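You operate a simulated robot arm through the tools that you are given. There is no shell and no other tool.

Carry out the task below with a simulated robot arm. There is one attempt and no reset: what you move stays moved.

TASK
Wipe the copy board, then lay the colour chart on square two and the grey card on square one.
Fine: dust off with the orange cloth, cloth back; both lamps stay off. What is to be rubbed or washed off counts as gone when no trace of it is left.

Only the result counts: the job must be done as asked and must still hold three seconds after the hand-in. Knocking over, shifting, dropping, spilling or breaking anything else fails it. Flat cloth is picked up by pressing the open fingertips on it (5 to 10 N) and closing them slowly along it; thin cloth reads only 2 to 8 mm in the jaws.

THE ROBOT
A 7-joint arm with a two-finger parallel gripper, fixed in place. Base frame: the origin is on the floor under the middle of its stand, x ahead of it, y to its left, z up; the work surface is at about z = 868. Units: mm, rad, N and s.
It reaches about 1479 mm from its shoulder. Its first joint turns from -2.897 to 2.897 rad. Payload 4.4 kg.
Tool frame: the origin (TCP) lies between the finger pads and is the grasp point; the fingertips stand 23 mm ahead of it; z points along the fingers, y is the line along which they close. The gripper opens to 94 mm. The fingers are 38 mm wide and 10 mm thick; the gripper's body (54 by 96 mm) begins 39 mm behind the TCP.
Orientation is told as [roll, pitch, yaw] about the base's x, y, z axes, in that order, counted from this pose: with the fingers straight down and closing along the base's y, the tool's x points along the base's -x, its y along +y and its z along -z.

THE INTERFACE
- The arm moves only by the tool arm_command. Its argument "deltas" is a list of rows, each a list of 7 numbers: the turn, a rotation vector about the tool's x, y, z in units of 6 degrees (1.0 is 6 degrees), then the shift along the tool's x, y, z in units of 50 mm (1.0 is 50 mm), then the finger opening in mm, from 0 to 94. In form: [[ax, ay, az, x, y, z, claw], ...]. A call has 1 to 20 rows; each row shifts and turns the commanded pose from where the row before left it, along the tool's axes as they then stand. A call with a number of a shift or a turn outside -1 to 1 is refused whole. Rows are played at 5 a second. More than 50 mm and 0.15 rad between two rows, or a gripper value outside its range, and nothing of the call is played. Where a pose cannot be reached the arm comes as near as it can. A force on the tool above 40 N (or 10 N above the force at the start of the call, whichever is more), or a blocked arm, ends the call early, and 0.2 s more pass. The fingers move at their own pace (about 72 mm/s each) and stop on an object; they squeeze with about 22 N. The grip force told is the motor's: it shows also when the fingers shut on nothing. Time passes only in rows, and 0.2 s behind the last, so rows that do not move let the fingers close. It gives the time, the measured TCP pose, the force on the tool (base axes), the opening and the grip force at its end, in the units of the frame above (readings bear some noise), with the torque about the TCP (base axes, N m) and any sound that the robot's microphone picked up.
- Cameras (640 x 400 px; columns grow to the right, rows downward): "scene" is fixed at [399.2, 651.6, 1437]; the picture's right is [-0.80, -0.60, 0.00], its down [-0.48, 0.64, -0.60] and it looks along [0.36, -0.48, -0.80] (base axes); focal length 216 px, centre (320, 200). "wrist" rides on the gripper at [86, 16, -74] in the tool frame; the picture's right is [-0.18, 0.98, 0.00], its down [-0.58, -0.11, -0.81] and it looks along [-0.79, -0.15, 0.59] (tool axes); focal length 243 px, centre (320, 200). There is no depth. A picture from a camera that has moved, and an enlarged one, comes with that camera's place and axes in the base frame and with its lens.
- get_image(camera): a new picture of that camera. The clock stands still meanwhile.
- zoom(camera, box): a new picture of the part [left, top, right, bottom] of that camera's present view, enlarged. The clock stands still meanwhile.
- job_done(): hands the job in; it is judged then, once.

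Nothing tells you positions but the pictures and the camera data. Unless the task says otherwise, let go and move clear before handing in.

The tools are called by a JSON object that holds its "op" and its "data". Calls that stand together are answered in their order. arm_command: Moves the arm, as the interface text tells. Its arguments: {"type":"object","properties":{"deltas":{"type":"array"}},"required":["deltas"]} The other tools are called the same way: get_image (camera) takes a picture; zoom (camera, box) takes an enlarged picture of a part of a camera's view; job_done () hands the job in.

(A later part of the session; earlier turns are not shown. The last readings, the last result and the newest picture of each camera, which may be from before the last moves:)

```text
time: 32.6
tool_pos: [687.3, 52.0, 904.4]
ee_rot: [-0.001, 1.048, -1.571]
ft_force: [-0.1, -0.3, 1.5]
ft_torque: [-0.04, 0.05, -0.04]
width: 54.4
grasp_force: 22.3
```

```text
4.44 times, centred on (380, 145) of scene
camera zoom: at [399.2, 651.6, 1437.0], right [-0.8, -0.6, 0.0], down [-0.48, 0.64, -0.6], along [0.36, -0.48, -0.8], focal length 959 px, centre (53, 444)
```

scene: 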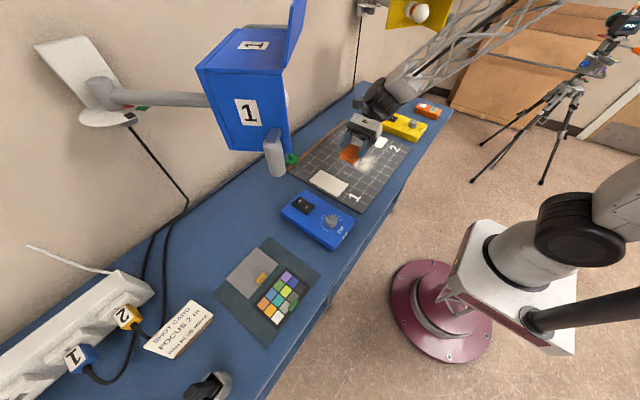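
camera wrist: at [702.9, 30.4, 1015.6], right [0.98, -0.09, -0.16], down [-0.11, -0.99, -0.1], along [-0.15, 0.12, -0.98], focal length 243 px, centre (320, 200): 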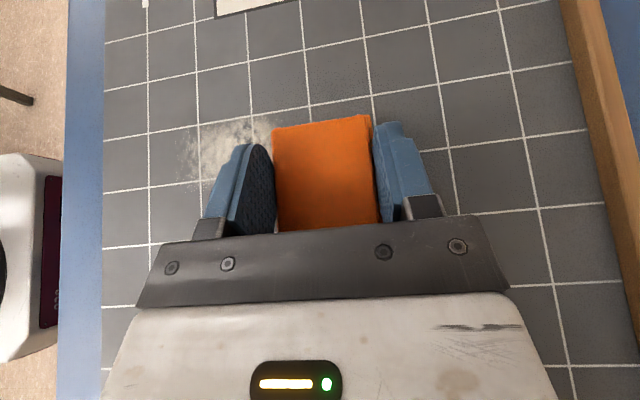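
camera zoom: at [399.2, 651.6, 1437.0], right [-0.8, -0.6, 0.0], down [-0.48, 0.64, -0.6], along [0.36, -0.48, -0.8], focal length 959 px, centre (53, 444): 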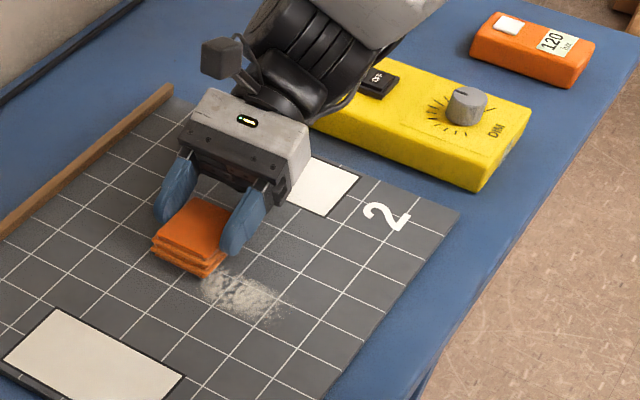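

Wiping is working, but the contact force has dropped to about 1.5 N. I'll press down half a millimetre more and do the remaining strips.

{"op": "arm_command", "data": {"deltas": [[0, 0, 0, -0.0087, 0, 0.005, 36], [0, 0, 0, 0.125, 0, 0.217, 36], [0, 0, 0, 0.125, 0, 0.217, 36], [0, 0, 0, 0, -0.4, 0, 36], [0, 0, 0, 0, -0.4, 0, 36], [0, 0, 0, 0, -0.4, 0, 36], [0, 0, 0, 0, -0.4, 0, 36], [0, 0, 0, 0, -0.4, 0, 36], [0, 0, 0, 0, -0.4, 0, 36]]}}

{"op": "get_image", "data": {"camera": "wrist"}}

{"op": "zoom", "data": {"camera": "scene", "box": [320, 100, 440, 190]}}

```text
time: 34.6
tool_pos: [566.2, 77.8, 904.8]
ee_rot: [0.0, 1.048, -1.572]
ft_force: [5.3, 0.6, 13.9]
ft_torque: [0.0, -0.2, 0.03]
width: 54.3
grasp_force: 22.0
```

```text
taken
camera wrist: at [581.6, 56.3, 1015.4], right [0.98, -0.09, -0.16], down [-0.11, -0.99, -0.1], along [-0.15, 0.12, -0.98], focal length 243 px, centre (320, 200)
```

wrist: 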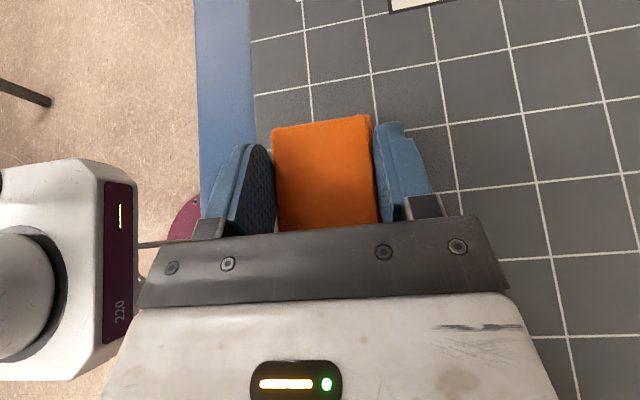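

```text
4.44 times, centred on (380, 145) of scene
camera zoom: at [399.2, 651.6, 1437.0], right [-0.8, -0.6, 0.0], down [-0.48, 0.64, -0.6], along [0.36, -0.48, -0.8], focal length 959 px, centre (53, 444)
```

zoom: 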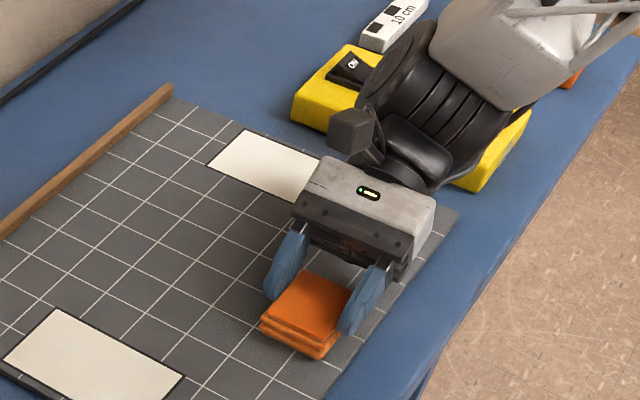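

The board already looks nearly clean. I'll do one more strip further in +y, then a second pass back over the whole patch so no trace is left.

{"op": "arm_command", "data": {"deltas": [[0, 0, 0, 0.125, 0, 0.217, 36], [0, 0, 0, 0.125, 0, 0.217, 36], [0, 0, 0, 0, 0.4, 0, 36], [0, 0, 0, 0, 0.4, 0, 36], [0, 0, 0, 0, 0.4, 0, 36], [0, 0, 0, 0, 0.4, 0, 36], [0, 0, 0, 0, 0.4, 0, 36], [0, 0, 0, 0, 0.4, 0, 36]]}}

{"op": "arm_command", "data": {"deltas": [[0, 0, 0, -0.175, 0, -0.303, 36], [0, 0, 0, -0.175, 0, -0.303, 36], [0, 0, 0, 0, -0.4, 0, 36], [0, 0, 0, 0, -0.4, 0, 36], [0, 0, 0, 0, -0.4, 0, 36], [0, 0, 0, 0, -0.4, 0, 36], [0, 0, 0, 0, -0.4, 0, 36], [0, 0, 0, 0, -0.4, 0, 36]]}}

{"op": "arm_command", "data": {"deltas": [[0, 0, 0, -0.175, 0, -0.303, 36], [0, 0, 0, -0.175, 0, -0.303, 36], [0, 0, 0, 0, 0.4, 0, 36], [0, 0, 0, 0, 0.4, 0, 36], [0, 0, 0, 0, 0.4, 0, 36], [0, 0, 0, 0, 0.4, 0, 36], [0, 0, 0, 0, 0.4, 0, 36], [0, 0, 0, 0, 0.4, 0, 36]]}}

{"op": "arm_command", "data": {"deltas": [[0, 0, 0, -0.175, 0, -0.303, 36], [0, 0, 0, -0.175, 0, -0.303, 36], [0, 0, 0, 0, -0.4, 0, 36], [0, 0, 0, 0, -0.4, 0, 36], [0, 0, 0, 0, -0.4, 0, 36], [0, 0, 0, 0, -0.4, 0, 36], [0, 0, 0, 0, -0.4, 0, 36], [0, 0, 0, 0, -0.4, 0, 36]]}}

{"op": "get_image", "data": {"camera": "wrist"}}

{"op": "zoom", "data": {"camera": "scene", "box": [300, 100, 420, 190]}}

```text
time: 36.4
tool_pos: [688.1, 100.9, 904.0]
ee_rot: [-0.001, 1.047, -1.568]
ft_force: [-14.4, -0.7, 29.0]
ft_torque: [-0.17, 0.44, -0.05]
width: 54.3
grasp_force: 22.2
```

```text
time: 38.2
tool_pos: [568.3, 64.5, 903.7]
ee_rot: [0.001, 1.047, -1.571]
ft_force: [12.8, 0.0, 27.5]
ft_torque: [-0.18, -0.4, 0.08]
width: 54.3
grasp_force: 22.3
```

```text
time: 40.0
tool_pos: [688.0, 32.0, 904.0]
ee_rot: [-0.001, 1.048, -1.57]
ft_force: [0.3, -0.3, 0.1]
ft_torque: [0.0, -0.01, 0.01]
width: 54.4
grasp_force: 22.2
```

```text
time: 41.8
tool_pos: [567.0, -3.7, 903.3]
ee_rot: [0.0, 1.048, -1.571]
ft_force: [0.2, 0.1, -1.4]
ft_torque: [-0.01, 0.02, -0.01]
width: 54.3
grasp_force: 21.7
```

```text
taken
camera wrist: at [583.3, -25.2, 1015.0], right [0.98, -0.09, -0.16], down [-0.11, -0.99, -0.1], along [-0.15, 0.12, -0.98], focal length 243 px, centre (320, 200)
```

wrist: 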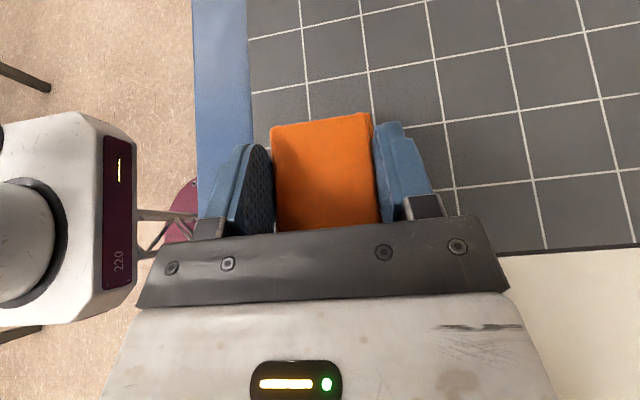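

```text
4.44 times, centred on (360, 145) of scene
camera zoom: at [399.2, 651.6, 1437.0], right [-0.8, -0.6, 0.0], down [-0.48, 0.64, -0.6], along [0.36, -0.48, -0.8], focal length 959 px, centre (142, 444)
```

zoom: 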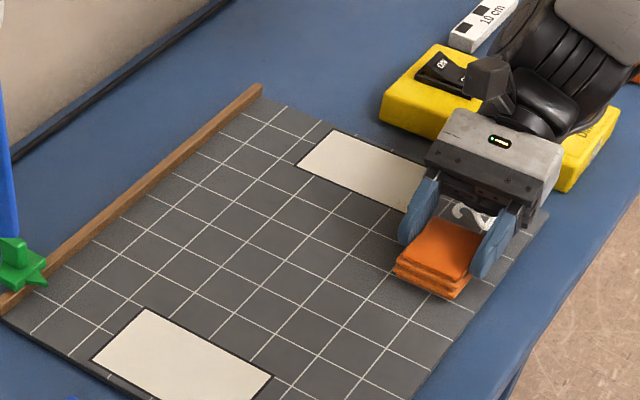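

The dust appears gone, though the last strokes had lost contact because the pad slid up slightly in the grip. I'll lift and inspect the area closely.

{"op": "arm_command", "data": {"deltas": [[0, 0, 0, 0.585, 0.225, -0.488, 36], [0, 0, 0, 0.585, 0.225, -0.488, 36], [0, 0, 0, 0.585, 0.225, -0.488, 36], [0, 0, 0, 0.585, 0.225, -0.488, 36]]}}

{"op": "get_image", "data": {"camera": "wrist"}}

{"op": "zoom", "data": {"camera": "wrist", "box": [220, 0, 480, 160]}}

{"op": "zoom", "data": {"camera": "scene", "box": [330, 130, 410, 190]}}

```text
time: 42.8
tool_pos: [611.5, -29.7, 1054.4]
ee_rot: [-0.002, 1.047, -1.572]
ft_force: [-0.7, 0.3, -1.0]
ft_torque: [0.02, -0.05, 0.04]
width: 54.3
grasp_force: 22.5
```

```text
taken
camera wrist: at [627.4, -50.4, 1166.3], right [0.98, -0.09, -0.16], down [-0.11, -0.99, -0.1], along [-0.15, 0.12, -0.98], focal length 243 px, centre (320, 200)
```

wrist: 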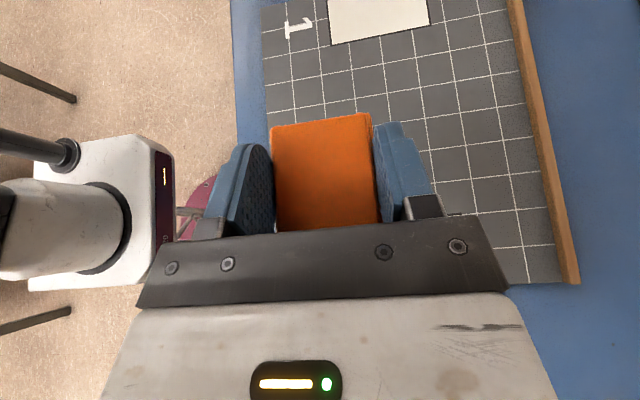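

```text
2.46 times, centred on (350, 80) of wrist
camera zoom: at [627.4, -50.4, 1166.3], right [0.98, -0.09, -0.16], down [-0.11, -0.99, -0.1], along [-0.15, 0.12, -0.98], focal length 597 px, centre (246, 495)
```

zoom: 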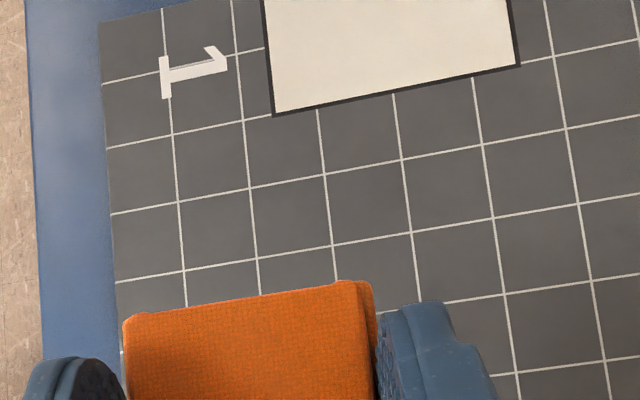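

```text
6.67 times, centred on (370, 160) of scene
camera zoom: at [399.2, 651.6, 1437.0], right [-0.8, -0.6, 0.0], down [-0.48, 0.64, -0.6], along [0.36, -0.48, -0.8], focal length 1438 px, centre (-13, 467)
```

zoom: 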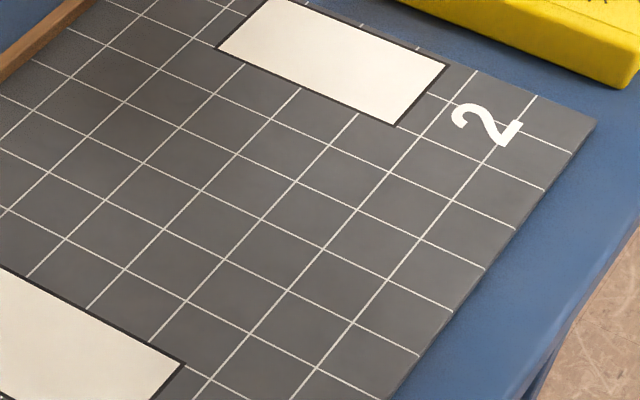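

The board looks clean across the whole dust area. I'll enlarge further to check for faint traces.

{"op": "zoom", "data": {"camera": "scene", "box": [345, 145, 385, 175]}}

{"op": "zoom", "data": {"camera": "scene", "box": [365, 135, 405, 165]}}

{"op": "zoom", "data": {"camera": "wrist", "box": [380, 60, 560, 240]}}

```text
13.33 times, centred on (365, 160) of scene
camera zoom: at [399.2, 651.6, 1437.0], right [-0.8, -0.6, 0.0], down [-0.48, 0.64, -0.6], along [0.36, -0.48, -0.8], focal length 2876 px, centre (-280, 733)
```

zoom: 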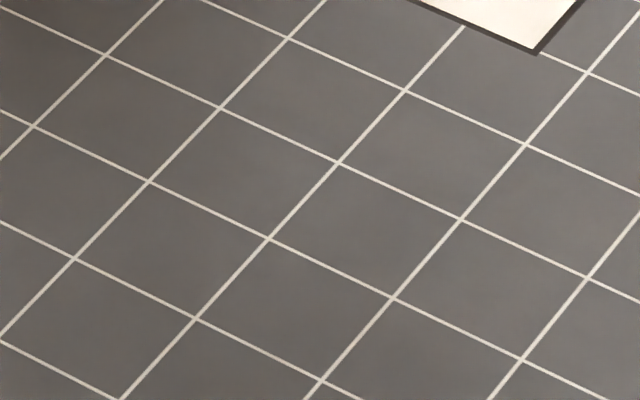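

```text
13.33 times, centred on (385, 150) of scene
camera zoom: at [399.2, 651.6, 1437.0], right [-0.8, -0.6, 0.0], down [-0.48, 0.64, -0.6], along [0.36, -0.48, -0.8], focal length 2876 px, centre (-547, 867)
```

zoom: 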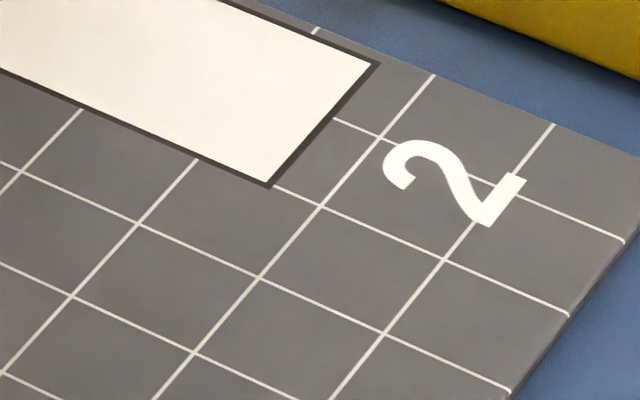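

```text
2.22 times, centred on (470, 150) of wrist
camera zoom: at [627.4, -50.4, 1166.3], right [0.98, -0.09, -0.16], down [-0.11, -0.99, -0.1], along [-0.15, 0.12, -0.98], focal length 539 px, centre (-13, 311)
```

zoom: 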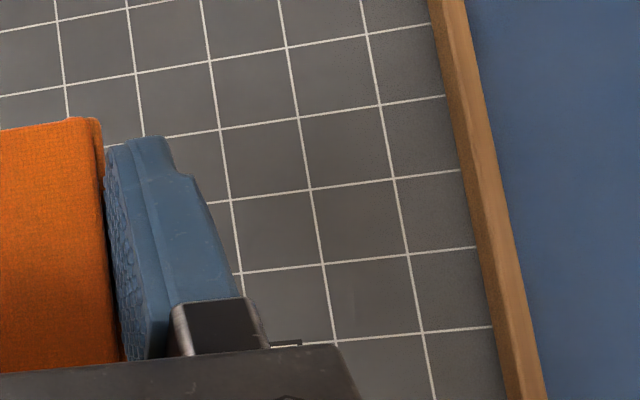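

The board is spotless. I'll take the cloth back along the same route to its original place.

{"op": "arm_command", "data": {"deltas": [[0, 0, 0, 0.216, 0.143, 0.913, 36], [0, 0, 0, 0.216, 0.143, 0.913, 36], [0, 0, 0, 0.216, 0.143, 0.913, 36], [0, 0, 0, 0.216, 0.143, 0.913, 36], [0, 0, 0, 0.235, 0.628, 0.686, 36], [0, 0, 0, 0.235, 0.628, 0.686, 36], [0, 0, 0, 0.235, 0.628, 0.686, 36], [0, 0, 0, 0.235, 0.628, 0.686, 36], [0, 0, 0, 0.235, 0.628, 0.686, 36]]}}

{"op": "arm_command", "data": {"deltas": [[0, 0, 0, 0.157, 0.023, 0.739, 36], [0, 0, 0, 0.157, 0.023, 0.739, 36], [0, 0, 0, 0.157, 0.023, 0.739, 36], [0, 0, 0, 0, 0, 0, 36]]}}

{"op": "get_image", "data": {"camera": "wrist"}}

{"op": "zoom", "data": {"camera": "scene", "box": [220, 120, 340, 220]}}

```text
time: 44.8
tool_pos: [796.3, 329.4, 964.9]
ee_rot: [0.001, 1.049, -1.573]
ft_force: [0.2, -0.2, -0.2]
ft_torque: [-0.03, -0.01, 0.0]
width: 54.2
grasp_force: 22.2
```

```text
time: 45.8
tool_pos: [798.2, 433.8, 928.9]
ee_rot: [0.0, 1.047, -1.57]
ft_force: [-0.6, 0.5, -0.7]
ft_torque: [0.01, 0.03, -0.06]
width: 54.3
grasp_force: 21.8
```

```text
taken
camera wrist: at [814.9, 412.3, 1040.9], right [0.98, -0.09, -0.16], down [-0.11, -0.99, -0.1], along [-0.15, 0.12, -0.98], focal length 243 px, centre (320, 200)
```

wrist: 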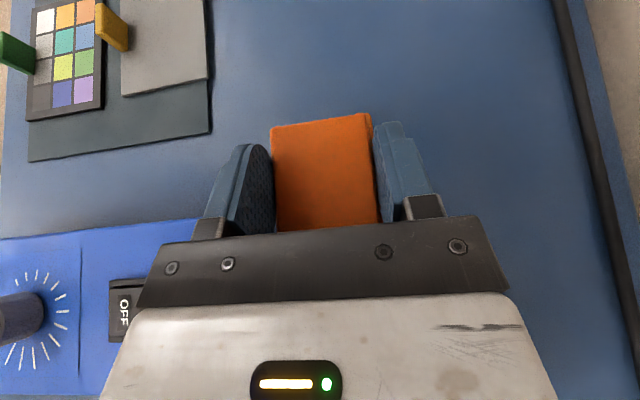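

```text
4.00 times, centred on (280, 170) of scene
camera zoom: at [399.2, 651.6, 1437.0], right [-0.8, -0.6, 0.0], down [-0.48, 0.64, -0.6], along [0.36, -0.48, -0.8], focal length 863 px, centre (480, 320)
```

zoom: 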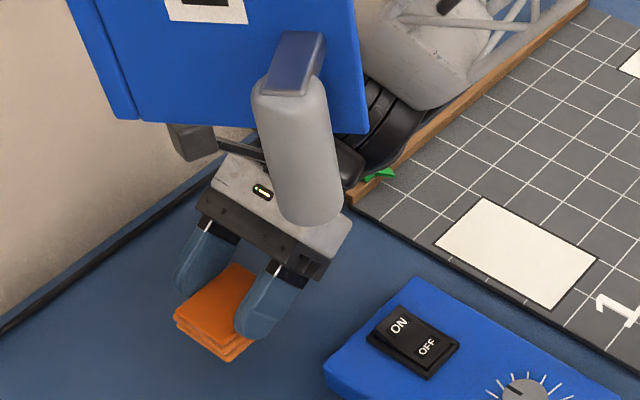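

The pad is back over its spot. I'll lower it to just above the bench, then touch down in small steps.

{"op": "arm_command", "data": {"deltas": [[0, 0, 0, -0.155, 0.015, 0.105, 36], [0, 0, 0, -0.155, 0.015, 0.105, 36], [0, 0, 0, -0.155, 0.015, 0.105, 36], [0, 0, 0, 0, 0, 0, 36]]}}

{"op": "arm_command", "data": {"deltas": [[0, 0, 0, -0.0346, 0, 0.02, 36], [0, 0, 0, 0, 0, 0, 36]]}}

```text
time: 46.8
tool_pos: [800.8, 434.9, 900.2]
ee_rot: [-0.001, 1.048, -1.571]
ft_force: [-0.2, 0.5, -0.2]
ft_torque: [0.02, 0.04, 0.0]
width: 54.2
grasp_force: 21.8
```

```text
time: 47.4
tool_pos: [801.1, 436.3, 898.6]
ee_rot: [0.0, 1.049, -1.571]
ft_force: [1.1, 0.0, -0.4]
ft_torque: [0.01, -0.04, 0.0]
width: 54.4
grasp_force: 22.2
```

{"op": "arm_command", "data": {"deltas": [[0, 0, 0, -0.0173, 0, 0.01, 36], [0, 0, 0, 0, 0, 0, 36]]}}

{"op": "zoom", "data": {"camera": "scene", "box": [220, 160, 300, 220]}}

```text
time: 48.0
tool_pos: [801.6, 437.8, 897.8]
ee_rot: [0.0, 1.047, -1.569]
ft_force: [-0.3, 0.2, 0.1]
ft_torque: [-0.01, -0.01, 0.01]
width: 54.4
grasp_force: 21.6
```

```text
6.67 times, centred on (260, 190) of scene
camera zoom: at [399.2, 651.6, 1437.0], right [-0.8, -0.6, 0.0], down [-0.48, 0.64, -0.6], along [0.36, -0.48, -0.8], focal length 1438 px, centre (720, 267)
```

zoom: 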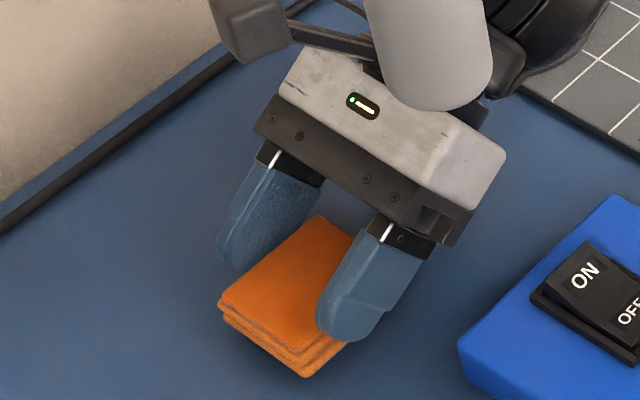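

There's still no contact at 897.8, which fits the pad having slid up about 3 mm in the grip. I'll take one more small step.

{"op": "arm_command", "data": {"deltas": [[0, 0, 0, -0.0173, 0, 0.01, 36], [0, 0, 0, 0, 0, 0, 36]]}}

```text
time: 48.6
tool_pos: [802.2, 437.0, 897.5]
ee_rot: [0.001, 1.047, -1.571]
ft_force: [-0.2, 0.4, -0.5]
ft_torque: [-0.04, 0.02, 0.0]
width: 54.5
grasp_force: 22.3
```

{"op": "arm_command", "data": {"deltas": [[0, 0, 0, -0.0087, -0.02, 0, 36], [0, 0, 0, -0.0087, -0.01, 0.005, 36], [0, 0, 0, 0, 0, 0, 36]]}}

{"op": "zoom", "data": {"camera": "scene", "box": [220, 170, 300, 230]}}

```text
time: 49.4
tool_pos: [800.1, 435.8, 896.1]
ee_rot: [0.001, 1.047, -1.571]
ft_force: [1.3, -0.1, 0.4]
ft_torque: [-0.02, 0.0, 0.03]
width: 54.4
grasp_force: 22.2
```

```text
6.67 times, centred on (260, 200) of scene
camera zoom: at [399.2, 651.6, 1437.0], right [-0.8, -0.6, 0.0], down [-0.48, 0.64, -0.6], along [0.36, -0.48, -0.8], focal length 1438 px, centre (720, 200)
```

zoom: 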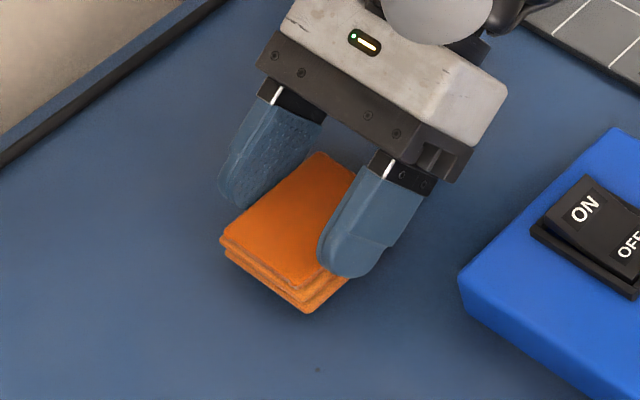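

The pad sits within a couple of millimetres of its original position and is practically on the bench. I'll open gently.

{"op": "arm_command", "data": {"deltas": [[0, 0, 0, 0, 0, 0, 56], [0, 0, 0, 0, 0, 0, 58], [0, 0, 0, 0, 0, 0, 62], [0, 0, 0, 0, 0, 0, 68], [0, 0, 0, 0, 0, 0, 76], [0, 0, 0, 0, 0, 0, 76]]}}

{"op": "zoom", "data": {"camera": "scene", "box": [220, 170, 300, 230]}}

{"op": "get_image", "data": {"camera": "wrist"}}

```text
time: 50.8
tool_pos: [801.6, 437.7, 896.8]
ee_rot: [-0.001, 1.049, -1.571]
ft_force: [0.2, -0.3, 1.0]
ft_torque: [-0.04, -0.05, -0.01]
width: 75.9
grasp_force: 0.1
```

```text
6.67 times, centred on (260, 200) of scene
camera zoom: at [399.2, 651.6, 1437.0], right [-0.8, -0.6, 0.0], down [-0.48, 0.64, -0.6], along [0.36, -0.48, -0.8], focal length 1438 px, centre (720, 200)
```

zoom: 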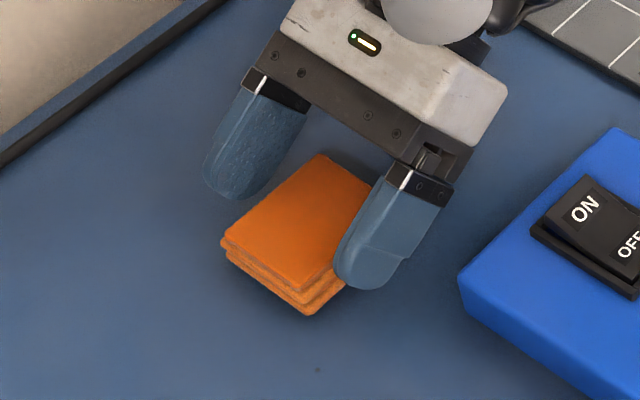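

```text
taken
camera wrist: at [816.7, 415.9, 1007.7], right [0.98, -0.09, -0.16], down [-0.11, -0.99, -0.1], along [-0.15, 0.12, -0.98], focal length 243 px, centre (320, 200)
```

wrist: 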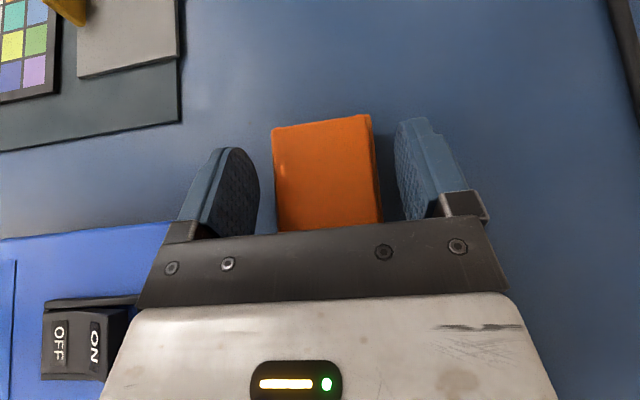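

The cloth lies back in place, matching its original outline. I'll lift clear, retreat the way I came, and straighten the tool.

{"op": "arm_command", "data": {"deltas": [[0, 0, 0, 0.35, 0, -0.2, 76], [0, 0, 0, 0.35, 0, -0.2, 76], [0, 0, 0, -0.2, -0.013, -0.722, 76], [0, 0, 0, -0.2, -0.013, -0.722, 76], [0, 0, 0, -0.2, -0.013, -0.722, 76]]}}

{"op": "zoom", "data": {"camera": "scene", "box": [220, 170, 300, 230]}}

{"op": "arm_command", "data": {"deltas": [[0, 0, 0, 0.007, -0.66, -0.589, 76], [0, 0, 0, 0.007, -0.66, -0.589, 76], [0, 0, 0, 0.007, -0.66, -0.589, 76], [0, 0, 0, 0.007, -0.66, -0.589, 76], [0, 0, 0, 0.007, -0.66, -0.589, 76], [0, 0, 0, 0.007, -0.66, -0.589, 76], [0, 0, 0, 0.007, -0.66, -0.589, 76], [0, 0, 0, 0.007, -0.66, -0.589, 76], [0, 0, 0, 0.007, -0.66, -0.589, 76]]}}

{"op": "arm_command", "data": {"deltas": [[0, -1, 0, 0, 0, 0, 60], [0, -1, 0, 0, 0, 0, 60], [0, -1, 0, 0, 0, 0, 60], [0, -1, 0, 0, 0, 0, 60], [0, -1, 0, 0, 0, 0, 60], [0, -1, 0, 0, 0, 0, 60], [0, -1, 0, 0, 0, 0, 60], [0, -1, 0, 0, 0, 0, 60], [0, -1, 0, 0, 0, 0, 60], [0, -1, 0, 0, 0, 0, 60]]}}

{"op": "get_image", "data": {"camera": "scene"}}

```text
time: 52.0
tool_pos: [799.5, 328.5, 969.0]
ee_rot: [0.0, 1.046, -1.569]
ft_force: [0.3, -0.4, 0.1]
ft_torque: [0.01, 0.01, 0.0]
width: 76.0
grasp_force: 0.1
```

```text
6.67 times, centred on (260, 200) of scene
camera zoom: at [399.2, 651.6, 1437.0], right [-0.8, -0.6, 0.0], down [-0.48, 0.64, -0.6], along [0.36, -0.48, -0.8], focal length 1438 px, centre (720, 200)
```

zoom: 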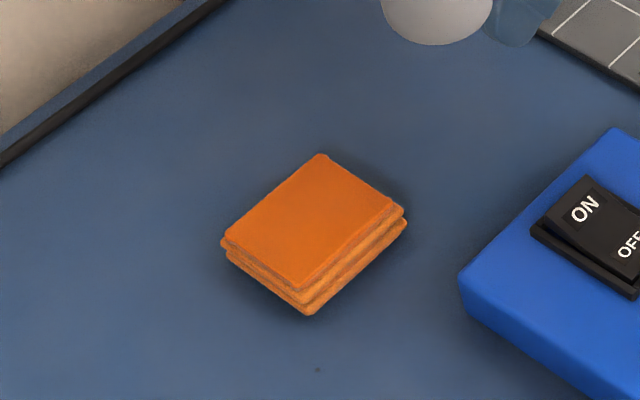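

```text
time: 54.0
tool_pos: [499.3, 101.0, 1101.2]
ee_rot: [-0.002, 1.047, -1.572]
ft_force: [0.7, -0.4, -0.6]
ft_torque: [0.01, 0.0, -0.01]
width: 76.0
grasp_force: 0.1
```

```text
time: 56.2
tool_pos: [502.3, 100.4, 1102.1]
ee_rot: [0.001, -0.002, -1.571]
ft_force: [-1.3, -0.6, 0.4]
ft_torque: [-0.02, -0.01, 0.0]
width: 60.0
grasp_force: 0.0
```

```text
taken
```

scene: 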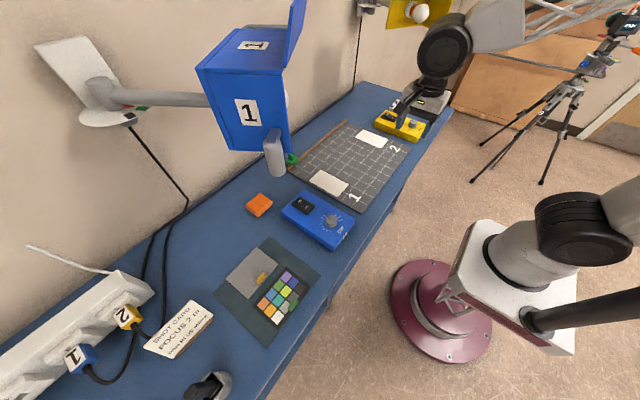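

The cloth sits exactly where it was. Next is the colour chart, which I'll approach on the robot's side of lamp 1, hovering over its green tab with the jaws closing along x.

{"op": "arm_command", "data": {"deltas": [[0, 0, 0, 0.889, -0.156, 0.133, 60], [0, 0, 0, 0.889, -0.156, 0.133, 60], [0, 0, 0, 0.889, -0.156, 0.133, 60], [0, 0, 0, 0.889, -0.156, 0.133, 60], [0, 0, 0, 0.889, -0.156, 0.133, 60], [0, 0, 0, 0.889, -0.156, 0.133, 60], [0, 0, 0, 0.889, -0.156, 0.133, 60], [0, 0, 0, 0.889, -0.156, 0.133, 60], [0, 0, 0, 0.889, -0.156, 0.133, 60], [0, 0, 0, 0.68, 0.56, 0.28, 60], [0, 0, 0, 0.68, 0.56, 0.28, 60], [0, 0, 0, 0.68, 0.56, 0.28, 60]]}}

{"op": "get_image", "data": {"camera": "wrist"}}

{"op": "get_image", "data": {"camera": "scene"}}

```text
time: 58.8
tool_pos: [516.2, 605.0, 998.3]
ee_rot: [0.0, 0.0, -1.57]
ft_force: [0.4, 0.3, -0.2]
ft_torque: [-0.03, 0.01, 0.03]
width: 59.8
grasp_force: 0.1
```

```text
taken
camera wrist: at [532.3, 692.2, 1072.1], right [0.98, -0.18, 0.0], down [-0.11, -0.58, 0.81], along [-0.15, -0.79, -0.59], focal length 243 px, centre (320, 200)
```

wrist: 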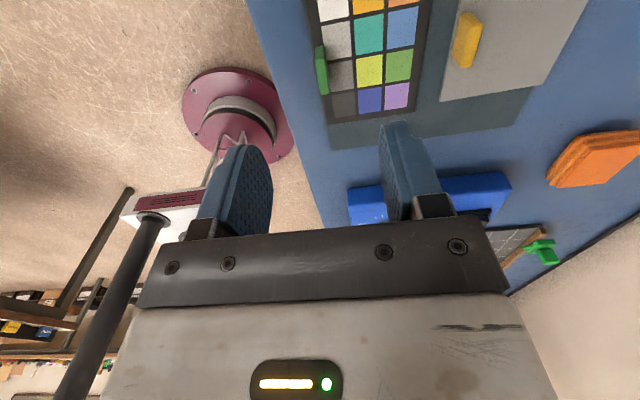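

```text
taken
```

scene: 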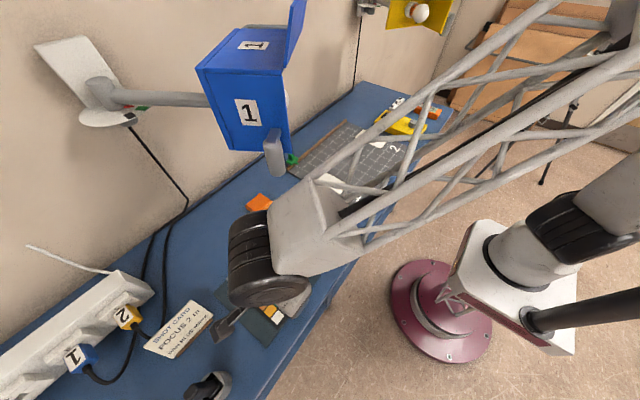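

I can see the green tab standing at the chart's near edge. I'll zoom for its exact shape and position.

{"op": "zoom", "data": {"camera": "wrist", "box": [280, 0, 520, 150]}}

```text
2.67 times, centred on (400, 75) of wrist
camera zoom: at [532.3, 692.2, 1072.1], right [0.98, -0.18, 0.0], down [-0.11, -0.58, 0.81], along [-0.15, -0.79, -0.59], focal length 647 px, centre (107, 533)
```

zoom: 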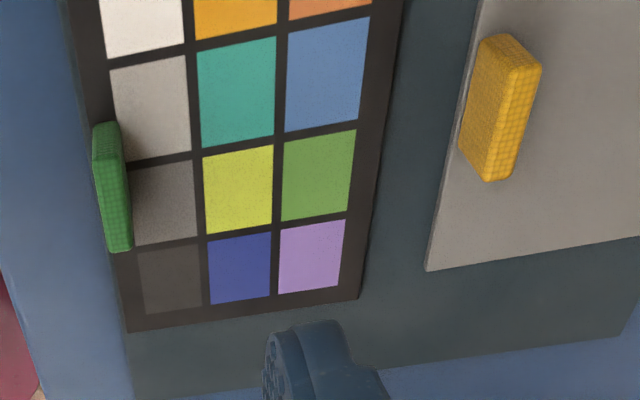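

The tab is about 7.5 mm thick in x, 28 mm long in y and about 22 mm tall, centred near (517.5, 603). I'll narrow the jaws and descend partway to check alignment.

{"op": "arm_command", "data": {"deltas": [[0, 0, 0, -0.013, 0.009, 0.55, 44], [0, 0, 0, -0.013, 0.009, 0.55, 44], [0, 0, 0, -0.013, 0.009, 0.45, 44], [0, 0, 0, 0, 0, 0, 44]]}}

{"op": "get_image", "data": {"camera": "wrist"}}

{"op": "zoom", "data": {"camera": "wrist", "box": [200, 0, 500, 200]}}

```text
time: 59.8
tool_pos: [519.3, 600.4, 923.4]
ee_rot: [-0.001, 0.001, -1.569]
ft_force: [0.1, 0.0, 0.2]
ft_torque: [-0.03, 0.03, 0.0]
width: 44.0
grasp_force: 0.1
```

```text
taken
camera wrist: at [534.1, 687.4, 995.4], right [0.98, -0.18, 0.0], down [-0.11, -0.58, 0.81], along [-0.15, -0.79, -0.59], focal length 243 px, centre (320, 200)
```

wrist: 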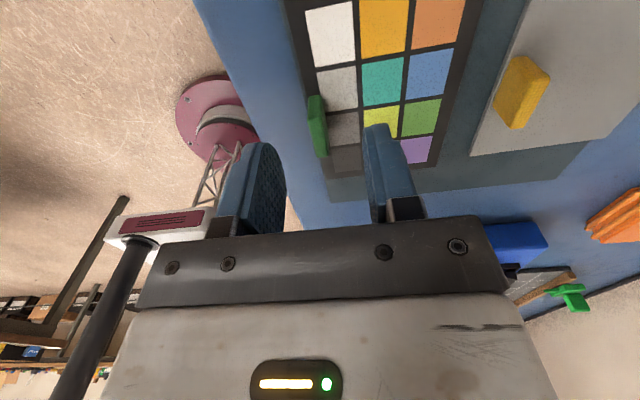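

```text
2.00 times, centred on (350, 100) of wrist
camera zoom: at [534.1, 687.4, 995.4], right [0.98, -0.18, 0.0], down [-0.11, -0.58, 0.81], along [-0.15, -0.79, -0.59], focal length 485 px, centre (260, 400)
```

zoom: 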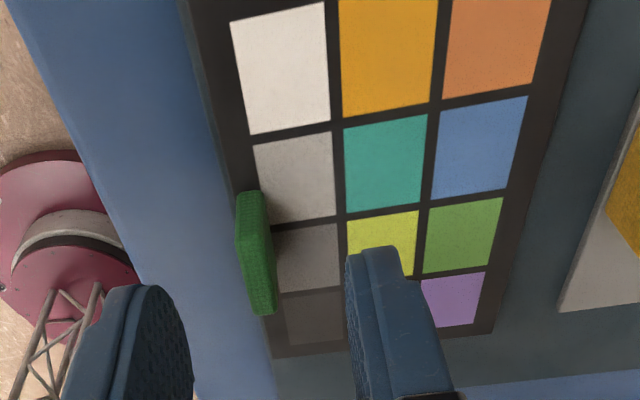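

The tab is between the jaws and nearly centred. I'll shift about 3 mm in +y and go down to grip height.

{"op": "arm_command", "data": {"deltas": [[0, 0, 0, 0.03, -0.005, 0.23, 40], [0, 0, 0, 0.03, -0.005, 0.23, 40], [0, 0, 0, 0, 0, 0, 40]]}}

{"op": "get_image", "data": {"camera": "wrist"}}

{"op": "zoom", "data": {"camera": "wrist", "box": [200, 50, 500, 250]}}

```text
time: 60.6
tool_pos: [517.6, 603.2, 898.7]
ee_rot: [0.001, -0.002, -1.572]
ft_force: [0.3, 0.0, 0.1]
ft_torque: [0.02, 0.01, 0.03]
width: 40.1
grasp_force: 0.0
```

```text
taken
camera wrist: at [533.0, 691.4, 972.2], right [0.98, -0.18, 0.0], down [-0.11, -0.58, 0.81], along [-0.15, -0.79, -0.59], focal length 243 px, centre (320, 200)
```

wrist: 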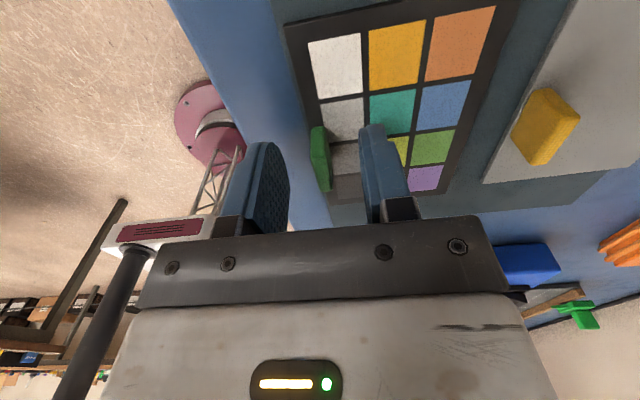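

```text
2.00 times, centred on (350, 150) of wrist
camera zoom: at [533.0, 691.4, 972.2], right [0.98, -0.18, 0.0], down [-0.11, -0.58, 0.81], along [-0.15, -0.79, -0.59], focal length 485 px, centre (260, 300)
```

zoom: 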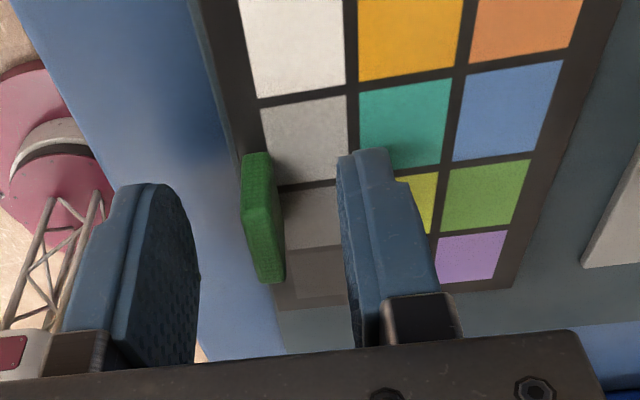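

The tab is right between the fingers with no contact. I'll close onto it gently.

{"op": "arm_command", "data": {"deltas": [[0, 0, 0, 0, 0, 0, 32], [0, 0, 0, 0, 0, 0, 24], [0, 0, 0, 0, 0, 0, 17], [0, 0, 0, 0, 0, 0, 12], [0, 0, 0, 0, 0, 0, 9], [0, 0, 0, 0, 0, 0, 6], [0, 0, 0, 0, 0, 0, 3], [0, 0, 0, 0, 0, 0, 2]]}}

{"op": "zoom", "data": {"camera": "wrist", "box": [200, 0, 500, 200]}}

{"op": "zoom", "data": {"camera": "scene", "box": [200, 160, 340, 350]}}

```text
time: 62.4
tool_pos: [518.2, 604.2, 898.8]
ee_rot: [-0.001, -0.001, -1.571]
ft_force: [0.6, 0.2, 0.4]
ft_torque: [0.0, -0.02, 0.0]
width: 6.7
grasp_force: 22.1
```

```text
2.00 times, centred on (350, 100) of wrist
camera zoom: at [533.0, 691.3, 972.3], right [0.98, -0.18, 0.0], down [-0.11, -0.58, 0.81], along [-0.15, -0.79, -0.59], focal length 485 px, centre (260, 400)
```

zoom: 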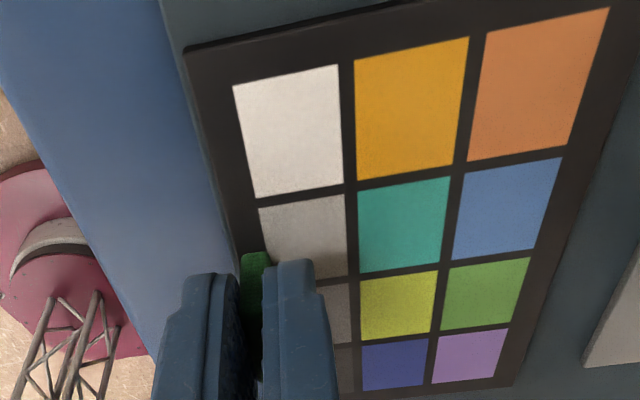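

```text
2.11 times, centred on (270, 255) of scene
camera zoom: at [399.2, 651.6, 1437.0], right [-0.8, -0.6, 0.0], down [-0.48, 0.64, -0.6], along [0.36, -0.48, -0.8], focal length 454 px, centre (425, 84)
```

zoom: 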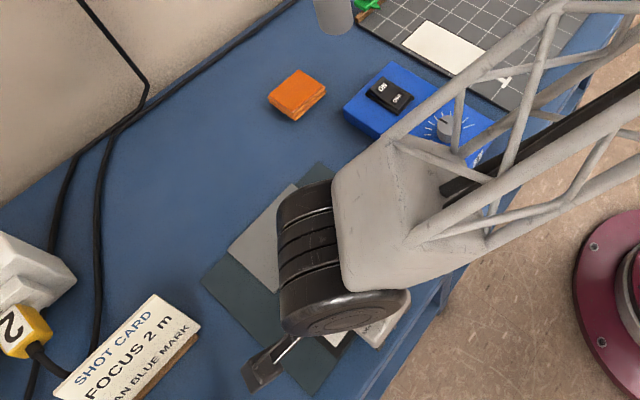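

Gripped firmly at 6.7 mm. I'll lift about 30 mm and check that the chart comes up level.

{"op": "arm_command", "data": {"deltas": [[0, 0, 0, 0, 0, -0.15, 2], [0, 0, 0, 0, 0, -0.25, 2], [0, 0, 0, 0, 0, -0.3, 2], [0, 0, 0, 0, 0, 0, 2]]}}

{"op": "get_image", "data": {"camera": "wrist"}}

{"op": "get_image", "data": {"camera": "scene"}}

```text
time: 63.4
tool_pos: [515.4, 603.9, 934.1]
ee_rot: [-0.001, 0.001, -1.57]
ft_force: [0.0, -0.3, -0.4]
ft_torque: [0.02, 0.0, 0.0]
width: 6.5
grasp_force: 21.5
```

```text
taken
camera wrist: at [532.2, 691.1, 1007.0], right [0.98, -0.18, 0.0], down [-0.11, -0.58, 0.81], along [-0.15, -0.79, -0.59], focal length 243 px, centre (320, 200)
```

wrist: 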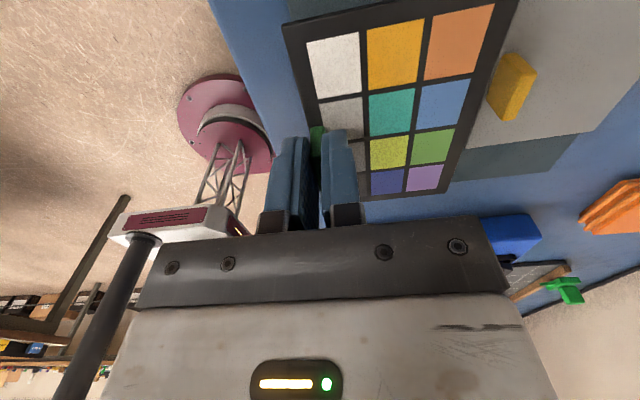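

```text
taken
```

scene: 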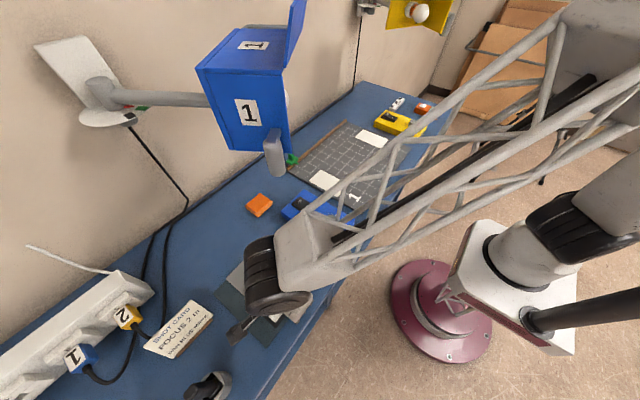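

The chart came up level. I'll carry it back toward the robot, away from the lamp, then along −y past the lamp, and turn it 90° there so its long side matches the long side of the square.

{"op": "arm_command", "data": {"deltas": [[0, 0, 0, 0, -0.567, -0.533, 2], [0, 0, 0, 0, -0.567, -0.533, 2], [0, 0, 0, 0, -0.567, -0.533, 2], [0, 0, 0, -0.8, 0.036, -0.109, 2], [0, 0, 0, -0.8, 0.036, -0.109, 2], [0, 0, 0, -0.8, 0.036, -0.109, 2], [0, 0, 0, -0.8, 0.036, -0.109, 2], [0, 0, 0, -0.8, 0.036, -0.109, 2], [0, 0, 0, -0.8, 0.036, -0.109, 2], [0, 0, 0, -0.8, 0.036, -0.109, 2], [0, 0, 0, -0.8, 0.036, -0.109, 2], [0, 0, 0, -0.8, 0.036, -0.109, 2], [0, 0, 0, -0.8, 0.036, -0.109, 2], [0, 0, 0, -0.8, 0.036, -0.109, 2], [0, 0, 0, -0.8, 0.036, -0.109, 2]]}}

{"op": "get_image", "data": {"camera": "wrist"}}

{"op": "get_image", "data": {"camera": "scene"}}

```text
time: 66.6
tool_pos: [455.8, 121.7, 1078.6]
ee_rot: [0.0, -0.001, -1.571]
ft_force: [-0.9, -0.4, 0.2]
ft_torque: [-0.04, 0.01, 0.01]
width: 6.5
grasp_force: 21.5
```

```text
taken
camera wrist: at [471.0, 208.3, 1152.6], right [0.98, -0.18, 0.0], down [-0.11, -0.58, 0.81], along [-0.15, -0.79, -0.59], focal length 243 px, centre (320, 200)
```

wrist: 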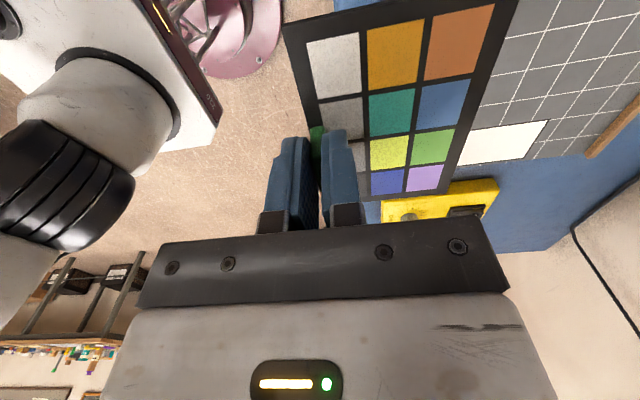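

```text
taken
```

scene: 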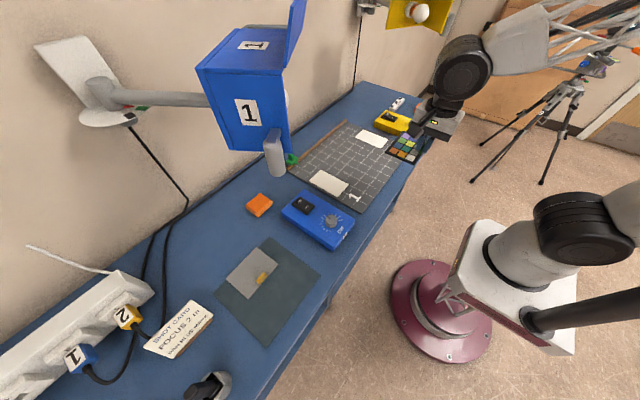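

The chart is steady in the grip. I'll turn it 90° here in free space, then approach square 2 low from the robot's side, since lamp 2's corner hangs near (748, −203, 1206).

{"op": "arm_command", "data": {"deltas": [[0, 0, -1, 0, 0, 0, 2], [0, 0, -1, 0, 0, 0, 2], [0, 0, -1, 0, 0, 0, 2], [0, 0, -1, 0, 0, 0, 2], [0, 0, -1, 0, 0, 0, 2], [0, 0, -1, 0, 0, 0, 2], [0, 0, -1, 0, 0, 0, 2], [0, 0, -1, 0, 0, 0, 2], [0, 0, -1, 0, 0, 0, 2], [0, 0, -1, 0, 0, 0, 2], [0, 0, -1, 0, 0, 0, 2], [0, 0, -1, 0, 0, 0, 2], [0, 0, -1, 0, 0, 0, 2], [0, 0, -1, 0, 0, 0, 2], [0, 0, -1, 0, 0, 0, 2]]}}

{"op": "get_image", "data": {"camera": "wrist"}}

{"op": "get_image", "data": {"camera": "scene"}}

```text
time: 69.8
tool_pos: [453.5, 123.6, 1078.8]
ee_rot: [0.0, -0.003, 0.001]
ft_force: [-0.8, -0.3, 0.2]
ft_torque: [-0.01, 0.0, 0.02]
width: 6.6
grasp_force: 21.8
```

```text
taken
camera wrist: at [366.9, 139.9, 1152.8], right [0.18, 0.98, 0.0], down [0.58, -0.11, 0.81], along [0.79, -0.15, -0.59], focal length 243 px, centre (320, 200)
```

wrist: 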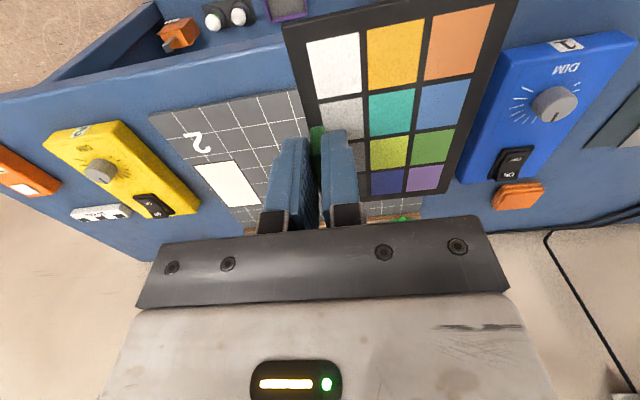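

```text
taken
```

scene: 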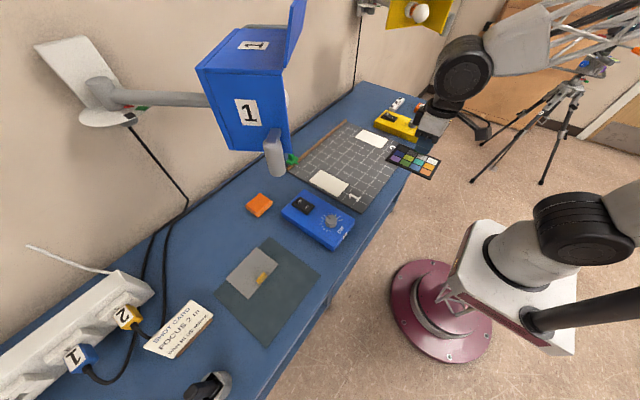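

{"op": "zoom", "data": {"camera": "wrist", "box": [140, 80, 320, 240]}}

```text
2.50 times, centred on (230, 160) of wrist
camera zoom: at [366.9, 139.9, 1152.8], right [0.18, 0.98, 0.0], down [0.58, -0.11, 0.81], along [0.79, -0.15, -0.59], focal length 606 px, centre (545, 300)
```

zoom: 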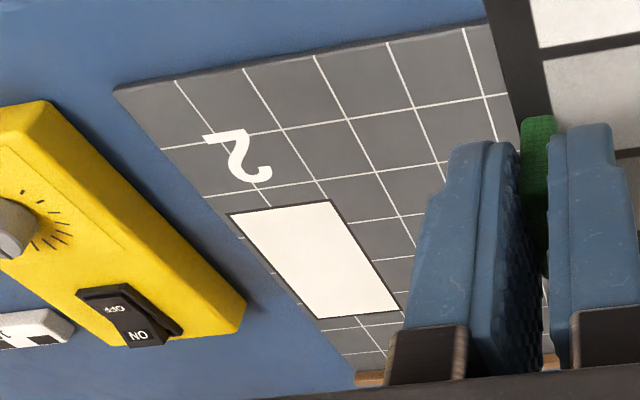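

From this close view square 2 measures x 609–731, y −116…−44, so its centre is about (671, −82). I'll swing round low and hover over it.

{"op": "arm_command", "data": {"deltas": [[0, 0, 0, -0.055, -0.805, 0.396, 2], [0, 0, 0, -0.055, -0.805, 0.396, 2], [0, 0, 0, -0.055, -0.805, 0.396, 2], [0, 0, 0, -0.055, -0.805, 0.396, 2], [0, 0, 0, -0.055, -0.805, 0.396, 2], [0, 0, 0, -0.055, -0.805, 0.396, 2], [0, 0, 0, -0.8, 0, 0.14, 2], [0, 0, 0, -0.8, 0, 0.14, 2], [0, 0, 0, -0.8, 0, 0.14, 2], [0, 0, 0, -0.8, 0, 0.14, 2], [0, 0, 0, -0.8, 0, 0.14, 2], [0, 0, 0, 0, 0, 0, 2]]}}

{"op": "get_image", "data": {"camera": "wrist"}}

{"op": "zoom", "data": {"camera": "scene", "box": [310, 70, 450, 175]}}

{"op": "get_image", "data": {"camera": "scene"}}

```text
time: 72.4
tool_pos: [670.5, -115.2, 924.6]
ee_rot: [0.002, 0.0, -0.001]
ft_force: [0.5, 0.3, 0.4]
ft_torque: [0.03, 0.01, 0.01]
width: 6.6
grasp_force: 21.6
```

```text
taken
camera wrist: at [583.7, -99.6, 997.1], right [0.18, 0.98, 0.0], down [0.58, -0.11, 0.81], along [0.79, -0.15, -0.59], focal length 243 px, centre (320, 200)
```

wrist: 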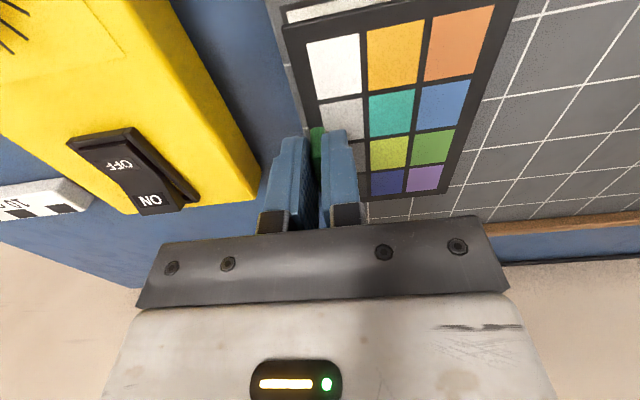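

```text
3.81 times, centred on (380, 122) of scene
camera zoom: at [399.2, 651.6, 1437.0], right [-0.8, -0.6, 0.0], down [-0.48, 0.64, -0.6], along [0.36, -0.48, -0.8], focal length 822 px, centre (91, 495)
```

zoom: 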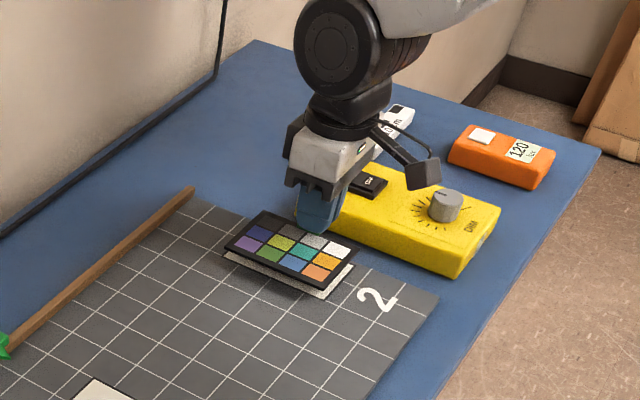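

```text
taken
```

scene: 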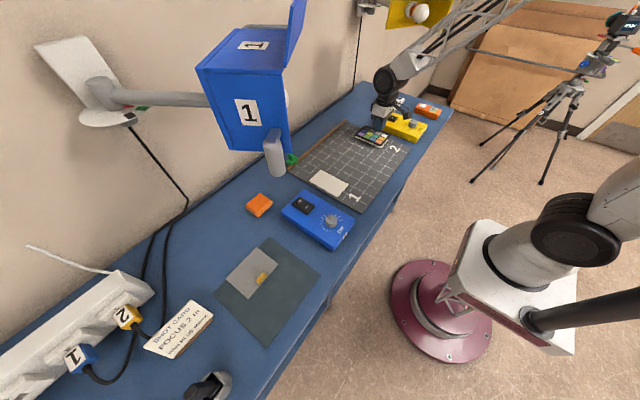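

The chart hovers about 20 mm over square 2. I'll zoom at the visible square edges to refine the alignment.

{"op": "zoom", "data": {"camera": "wrist", "box": [260, 0, 400, 90]}}

{"op": "zoom", "data": {"camera": "scene", "box": [345, 115, 405, 160]}}

```text
4.44 times, centred on (330, 45) of wrist
camera zoom: at [583.7, -99.6, 997.1], right [0.18, 0.98, 0.0], down [0.58, -0.11, 0.81], along [0.79, -0.15, -0.59], focal length 1078 px, centre (276, 889)
```

zoom: 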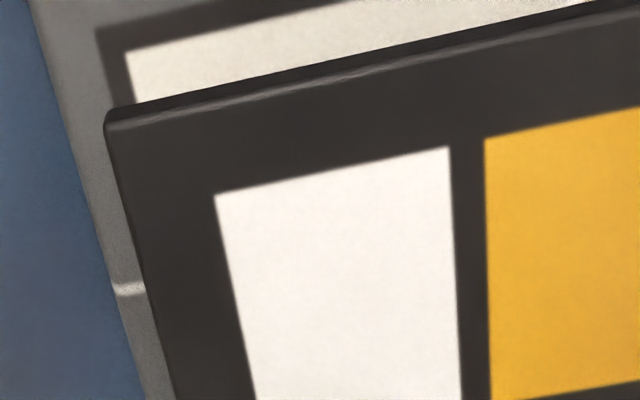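

```text
8.89 times, centred on (375, 138) of scene
camera zoom: at [399.2, 651.6, 1437.0], right [-0.8, -0.6, 0.0], down [-0.48, 0.64, -0.6], along [0.36, -0.48, -0.8], focal length 1917 px, centre (-169, 756)
```

zoom: 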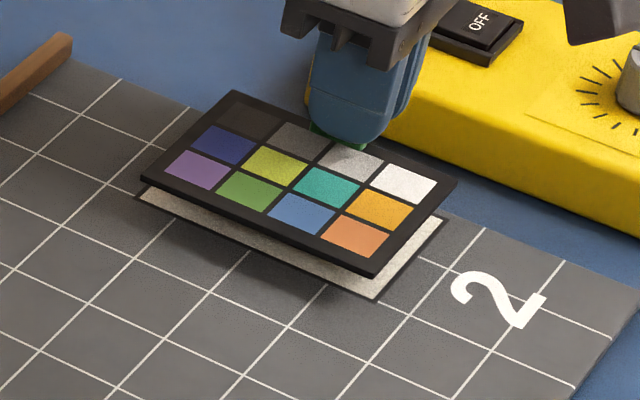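

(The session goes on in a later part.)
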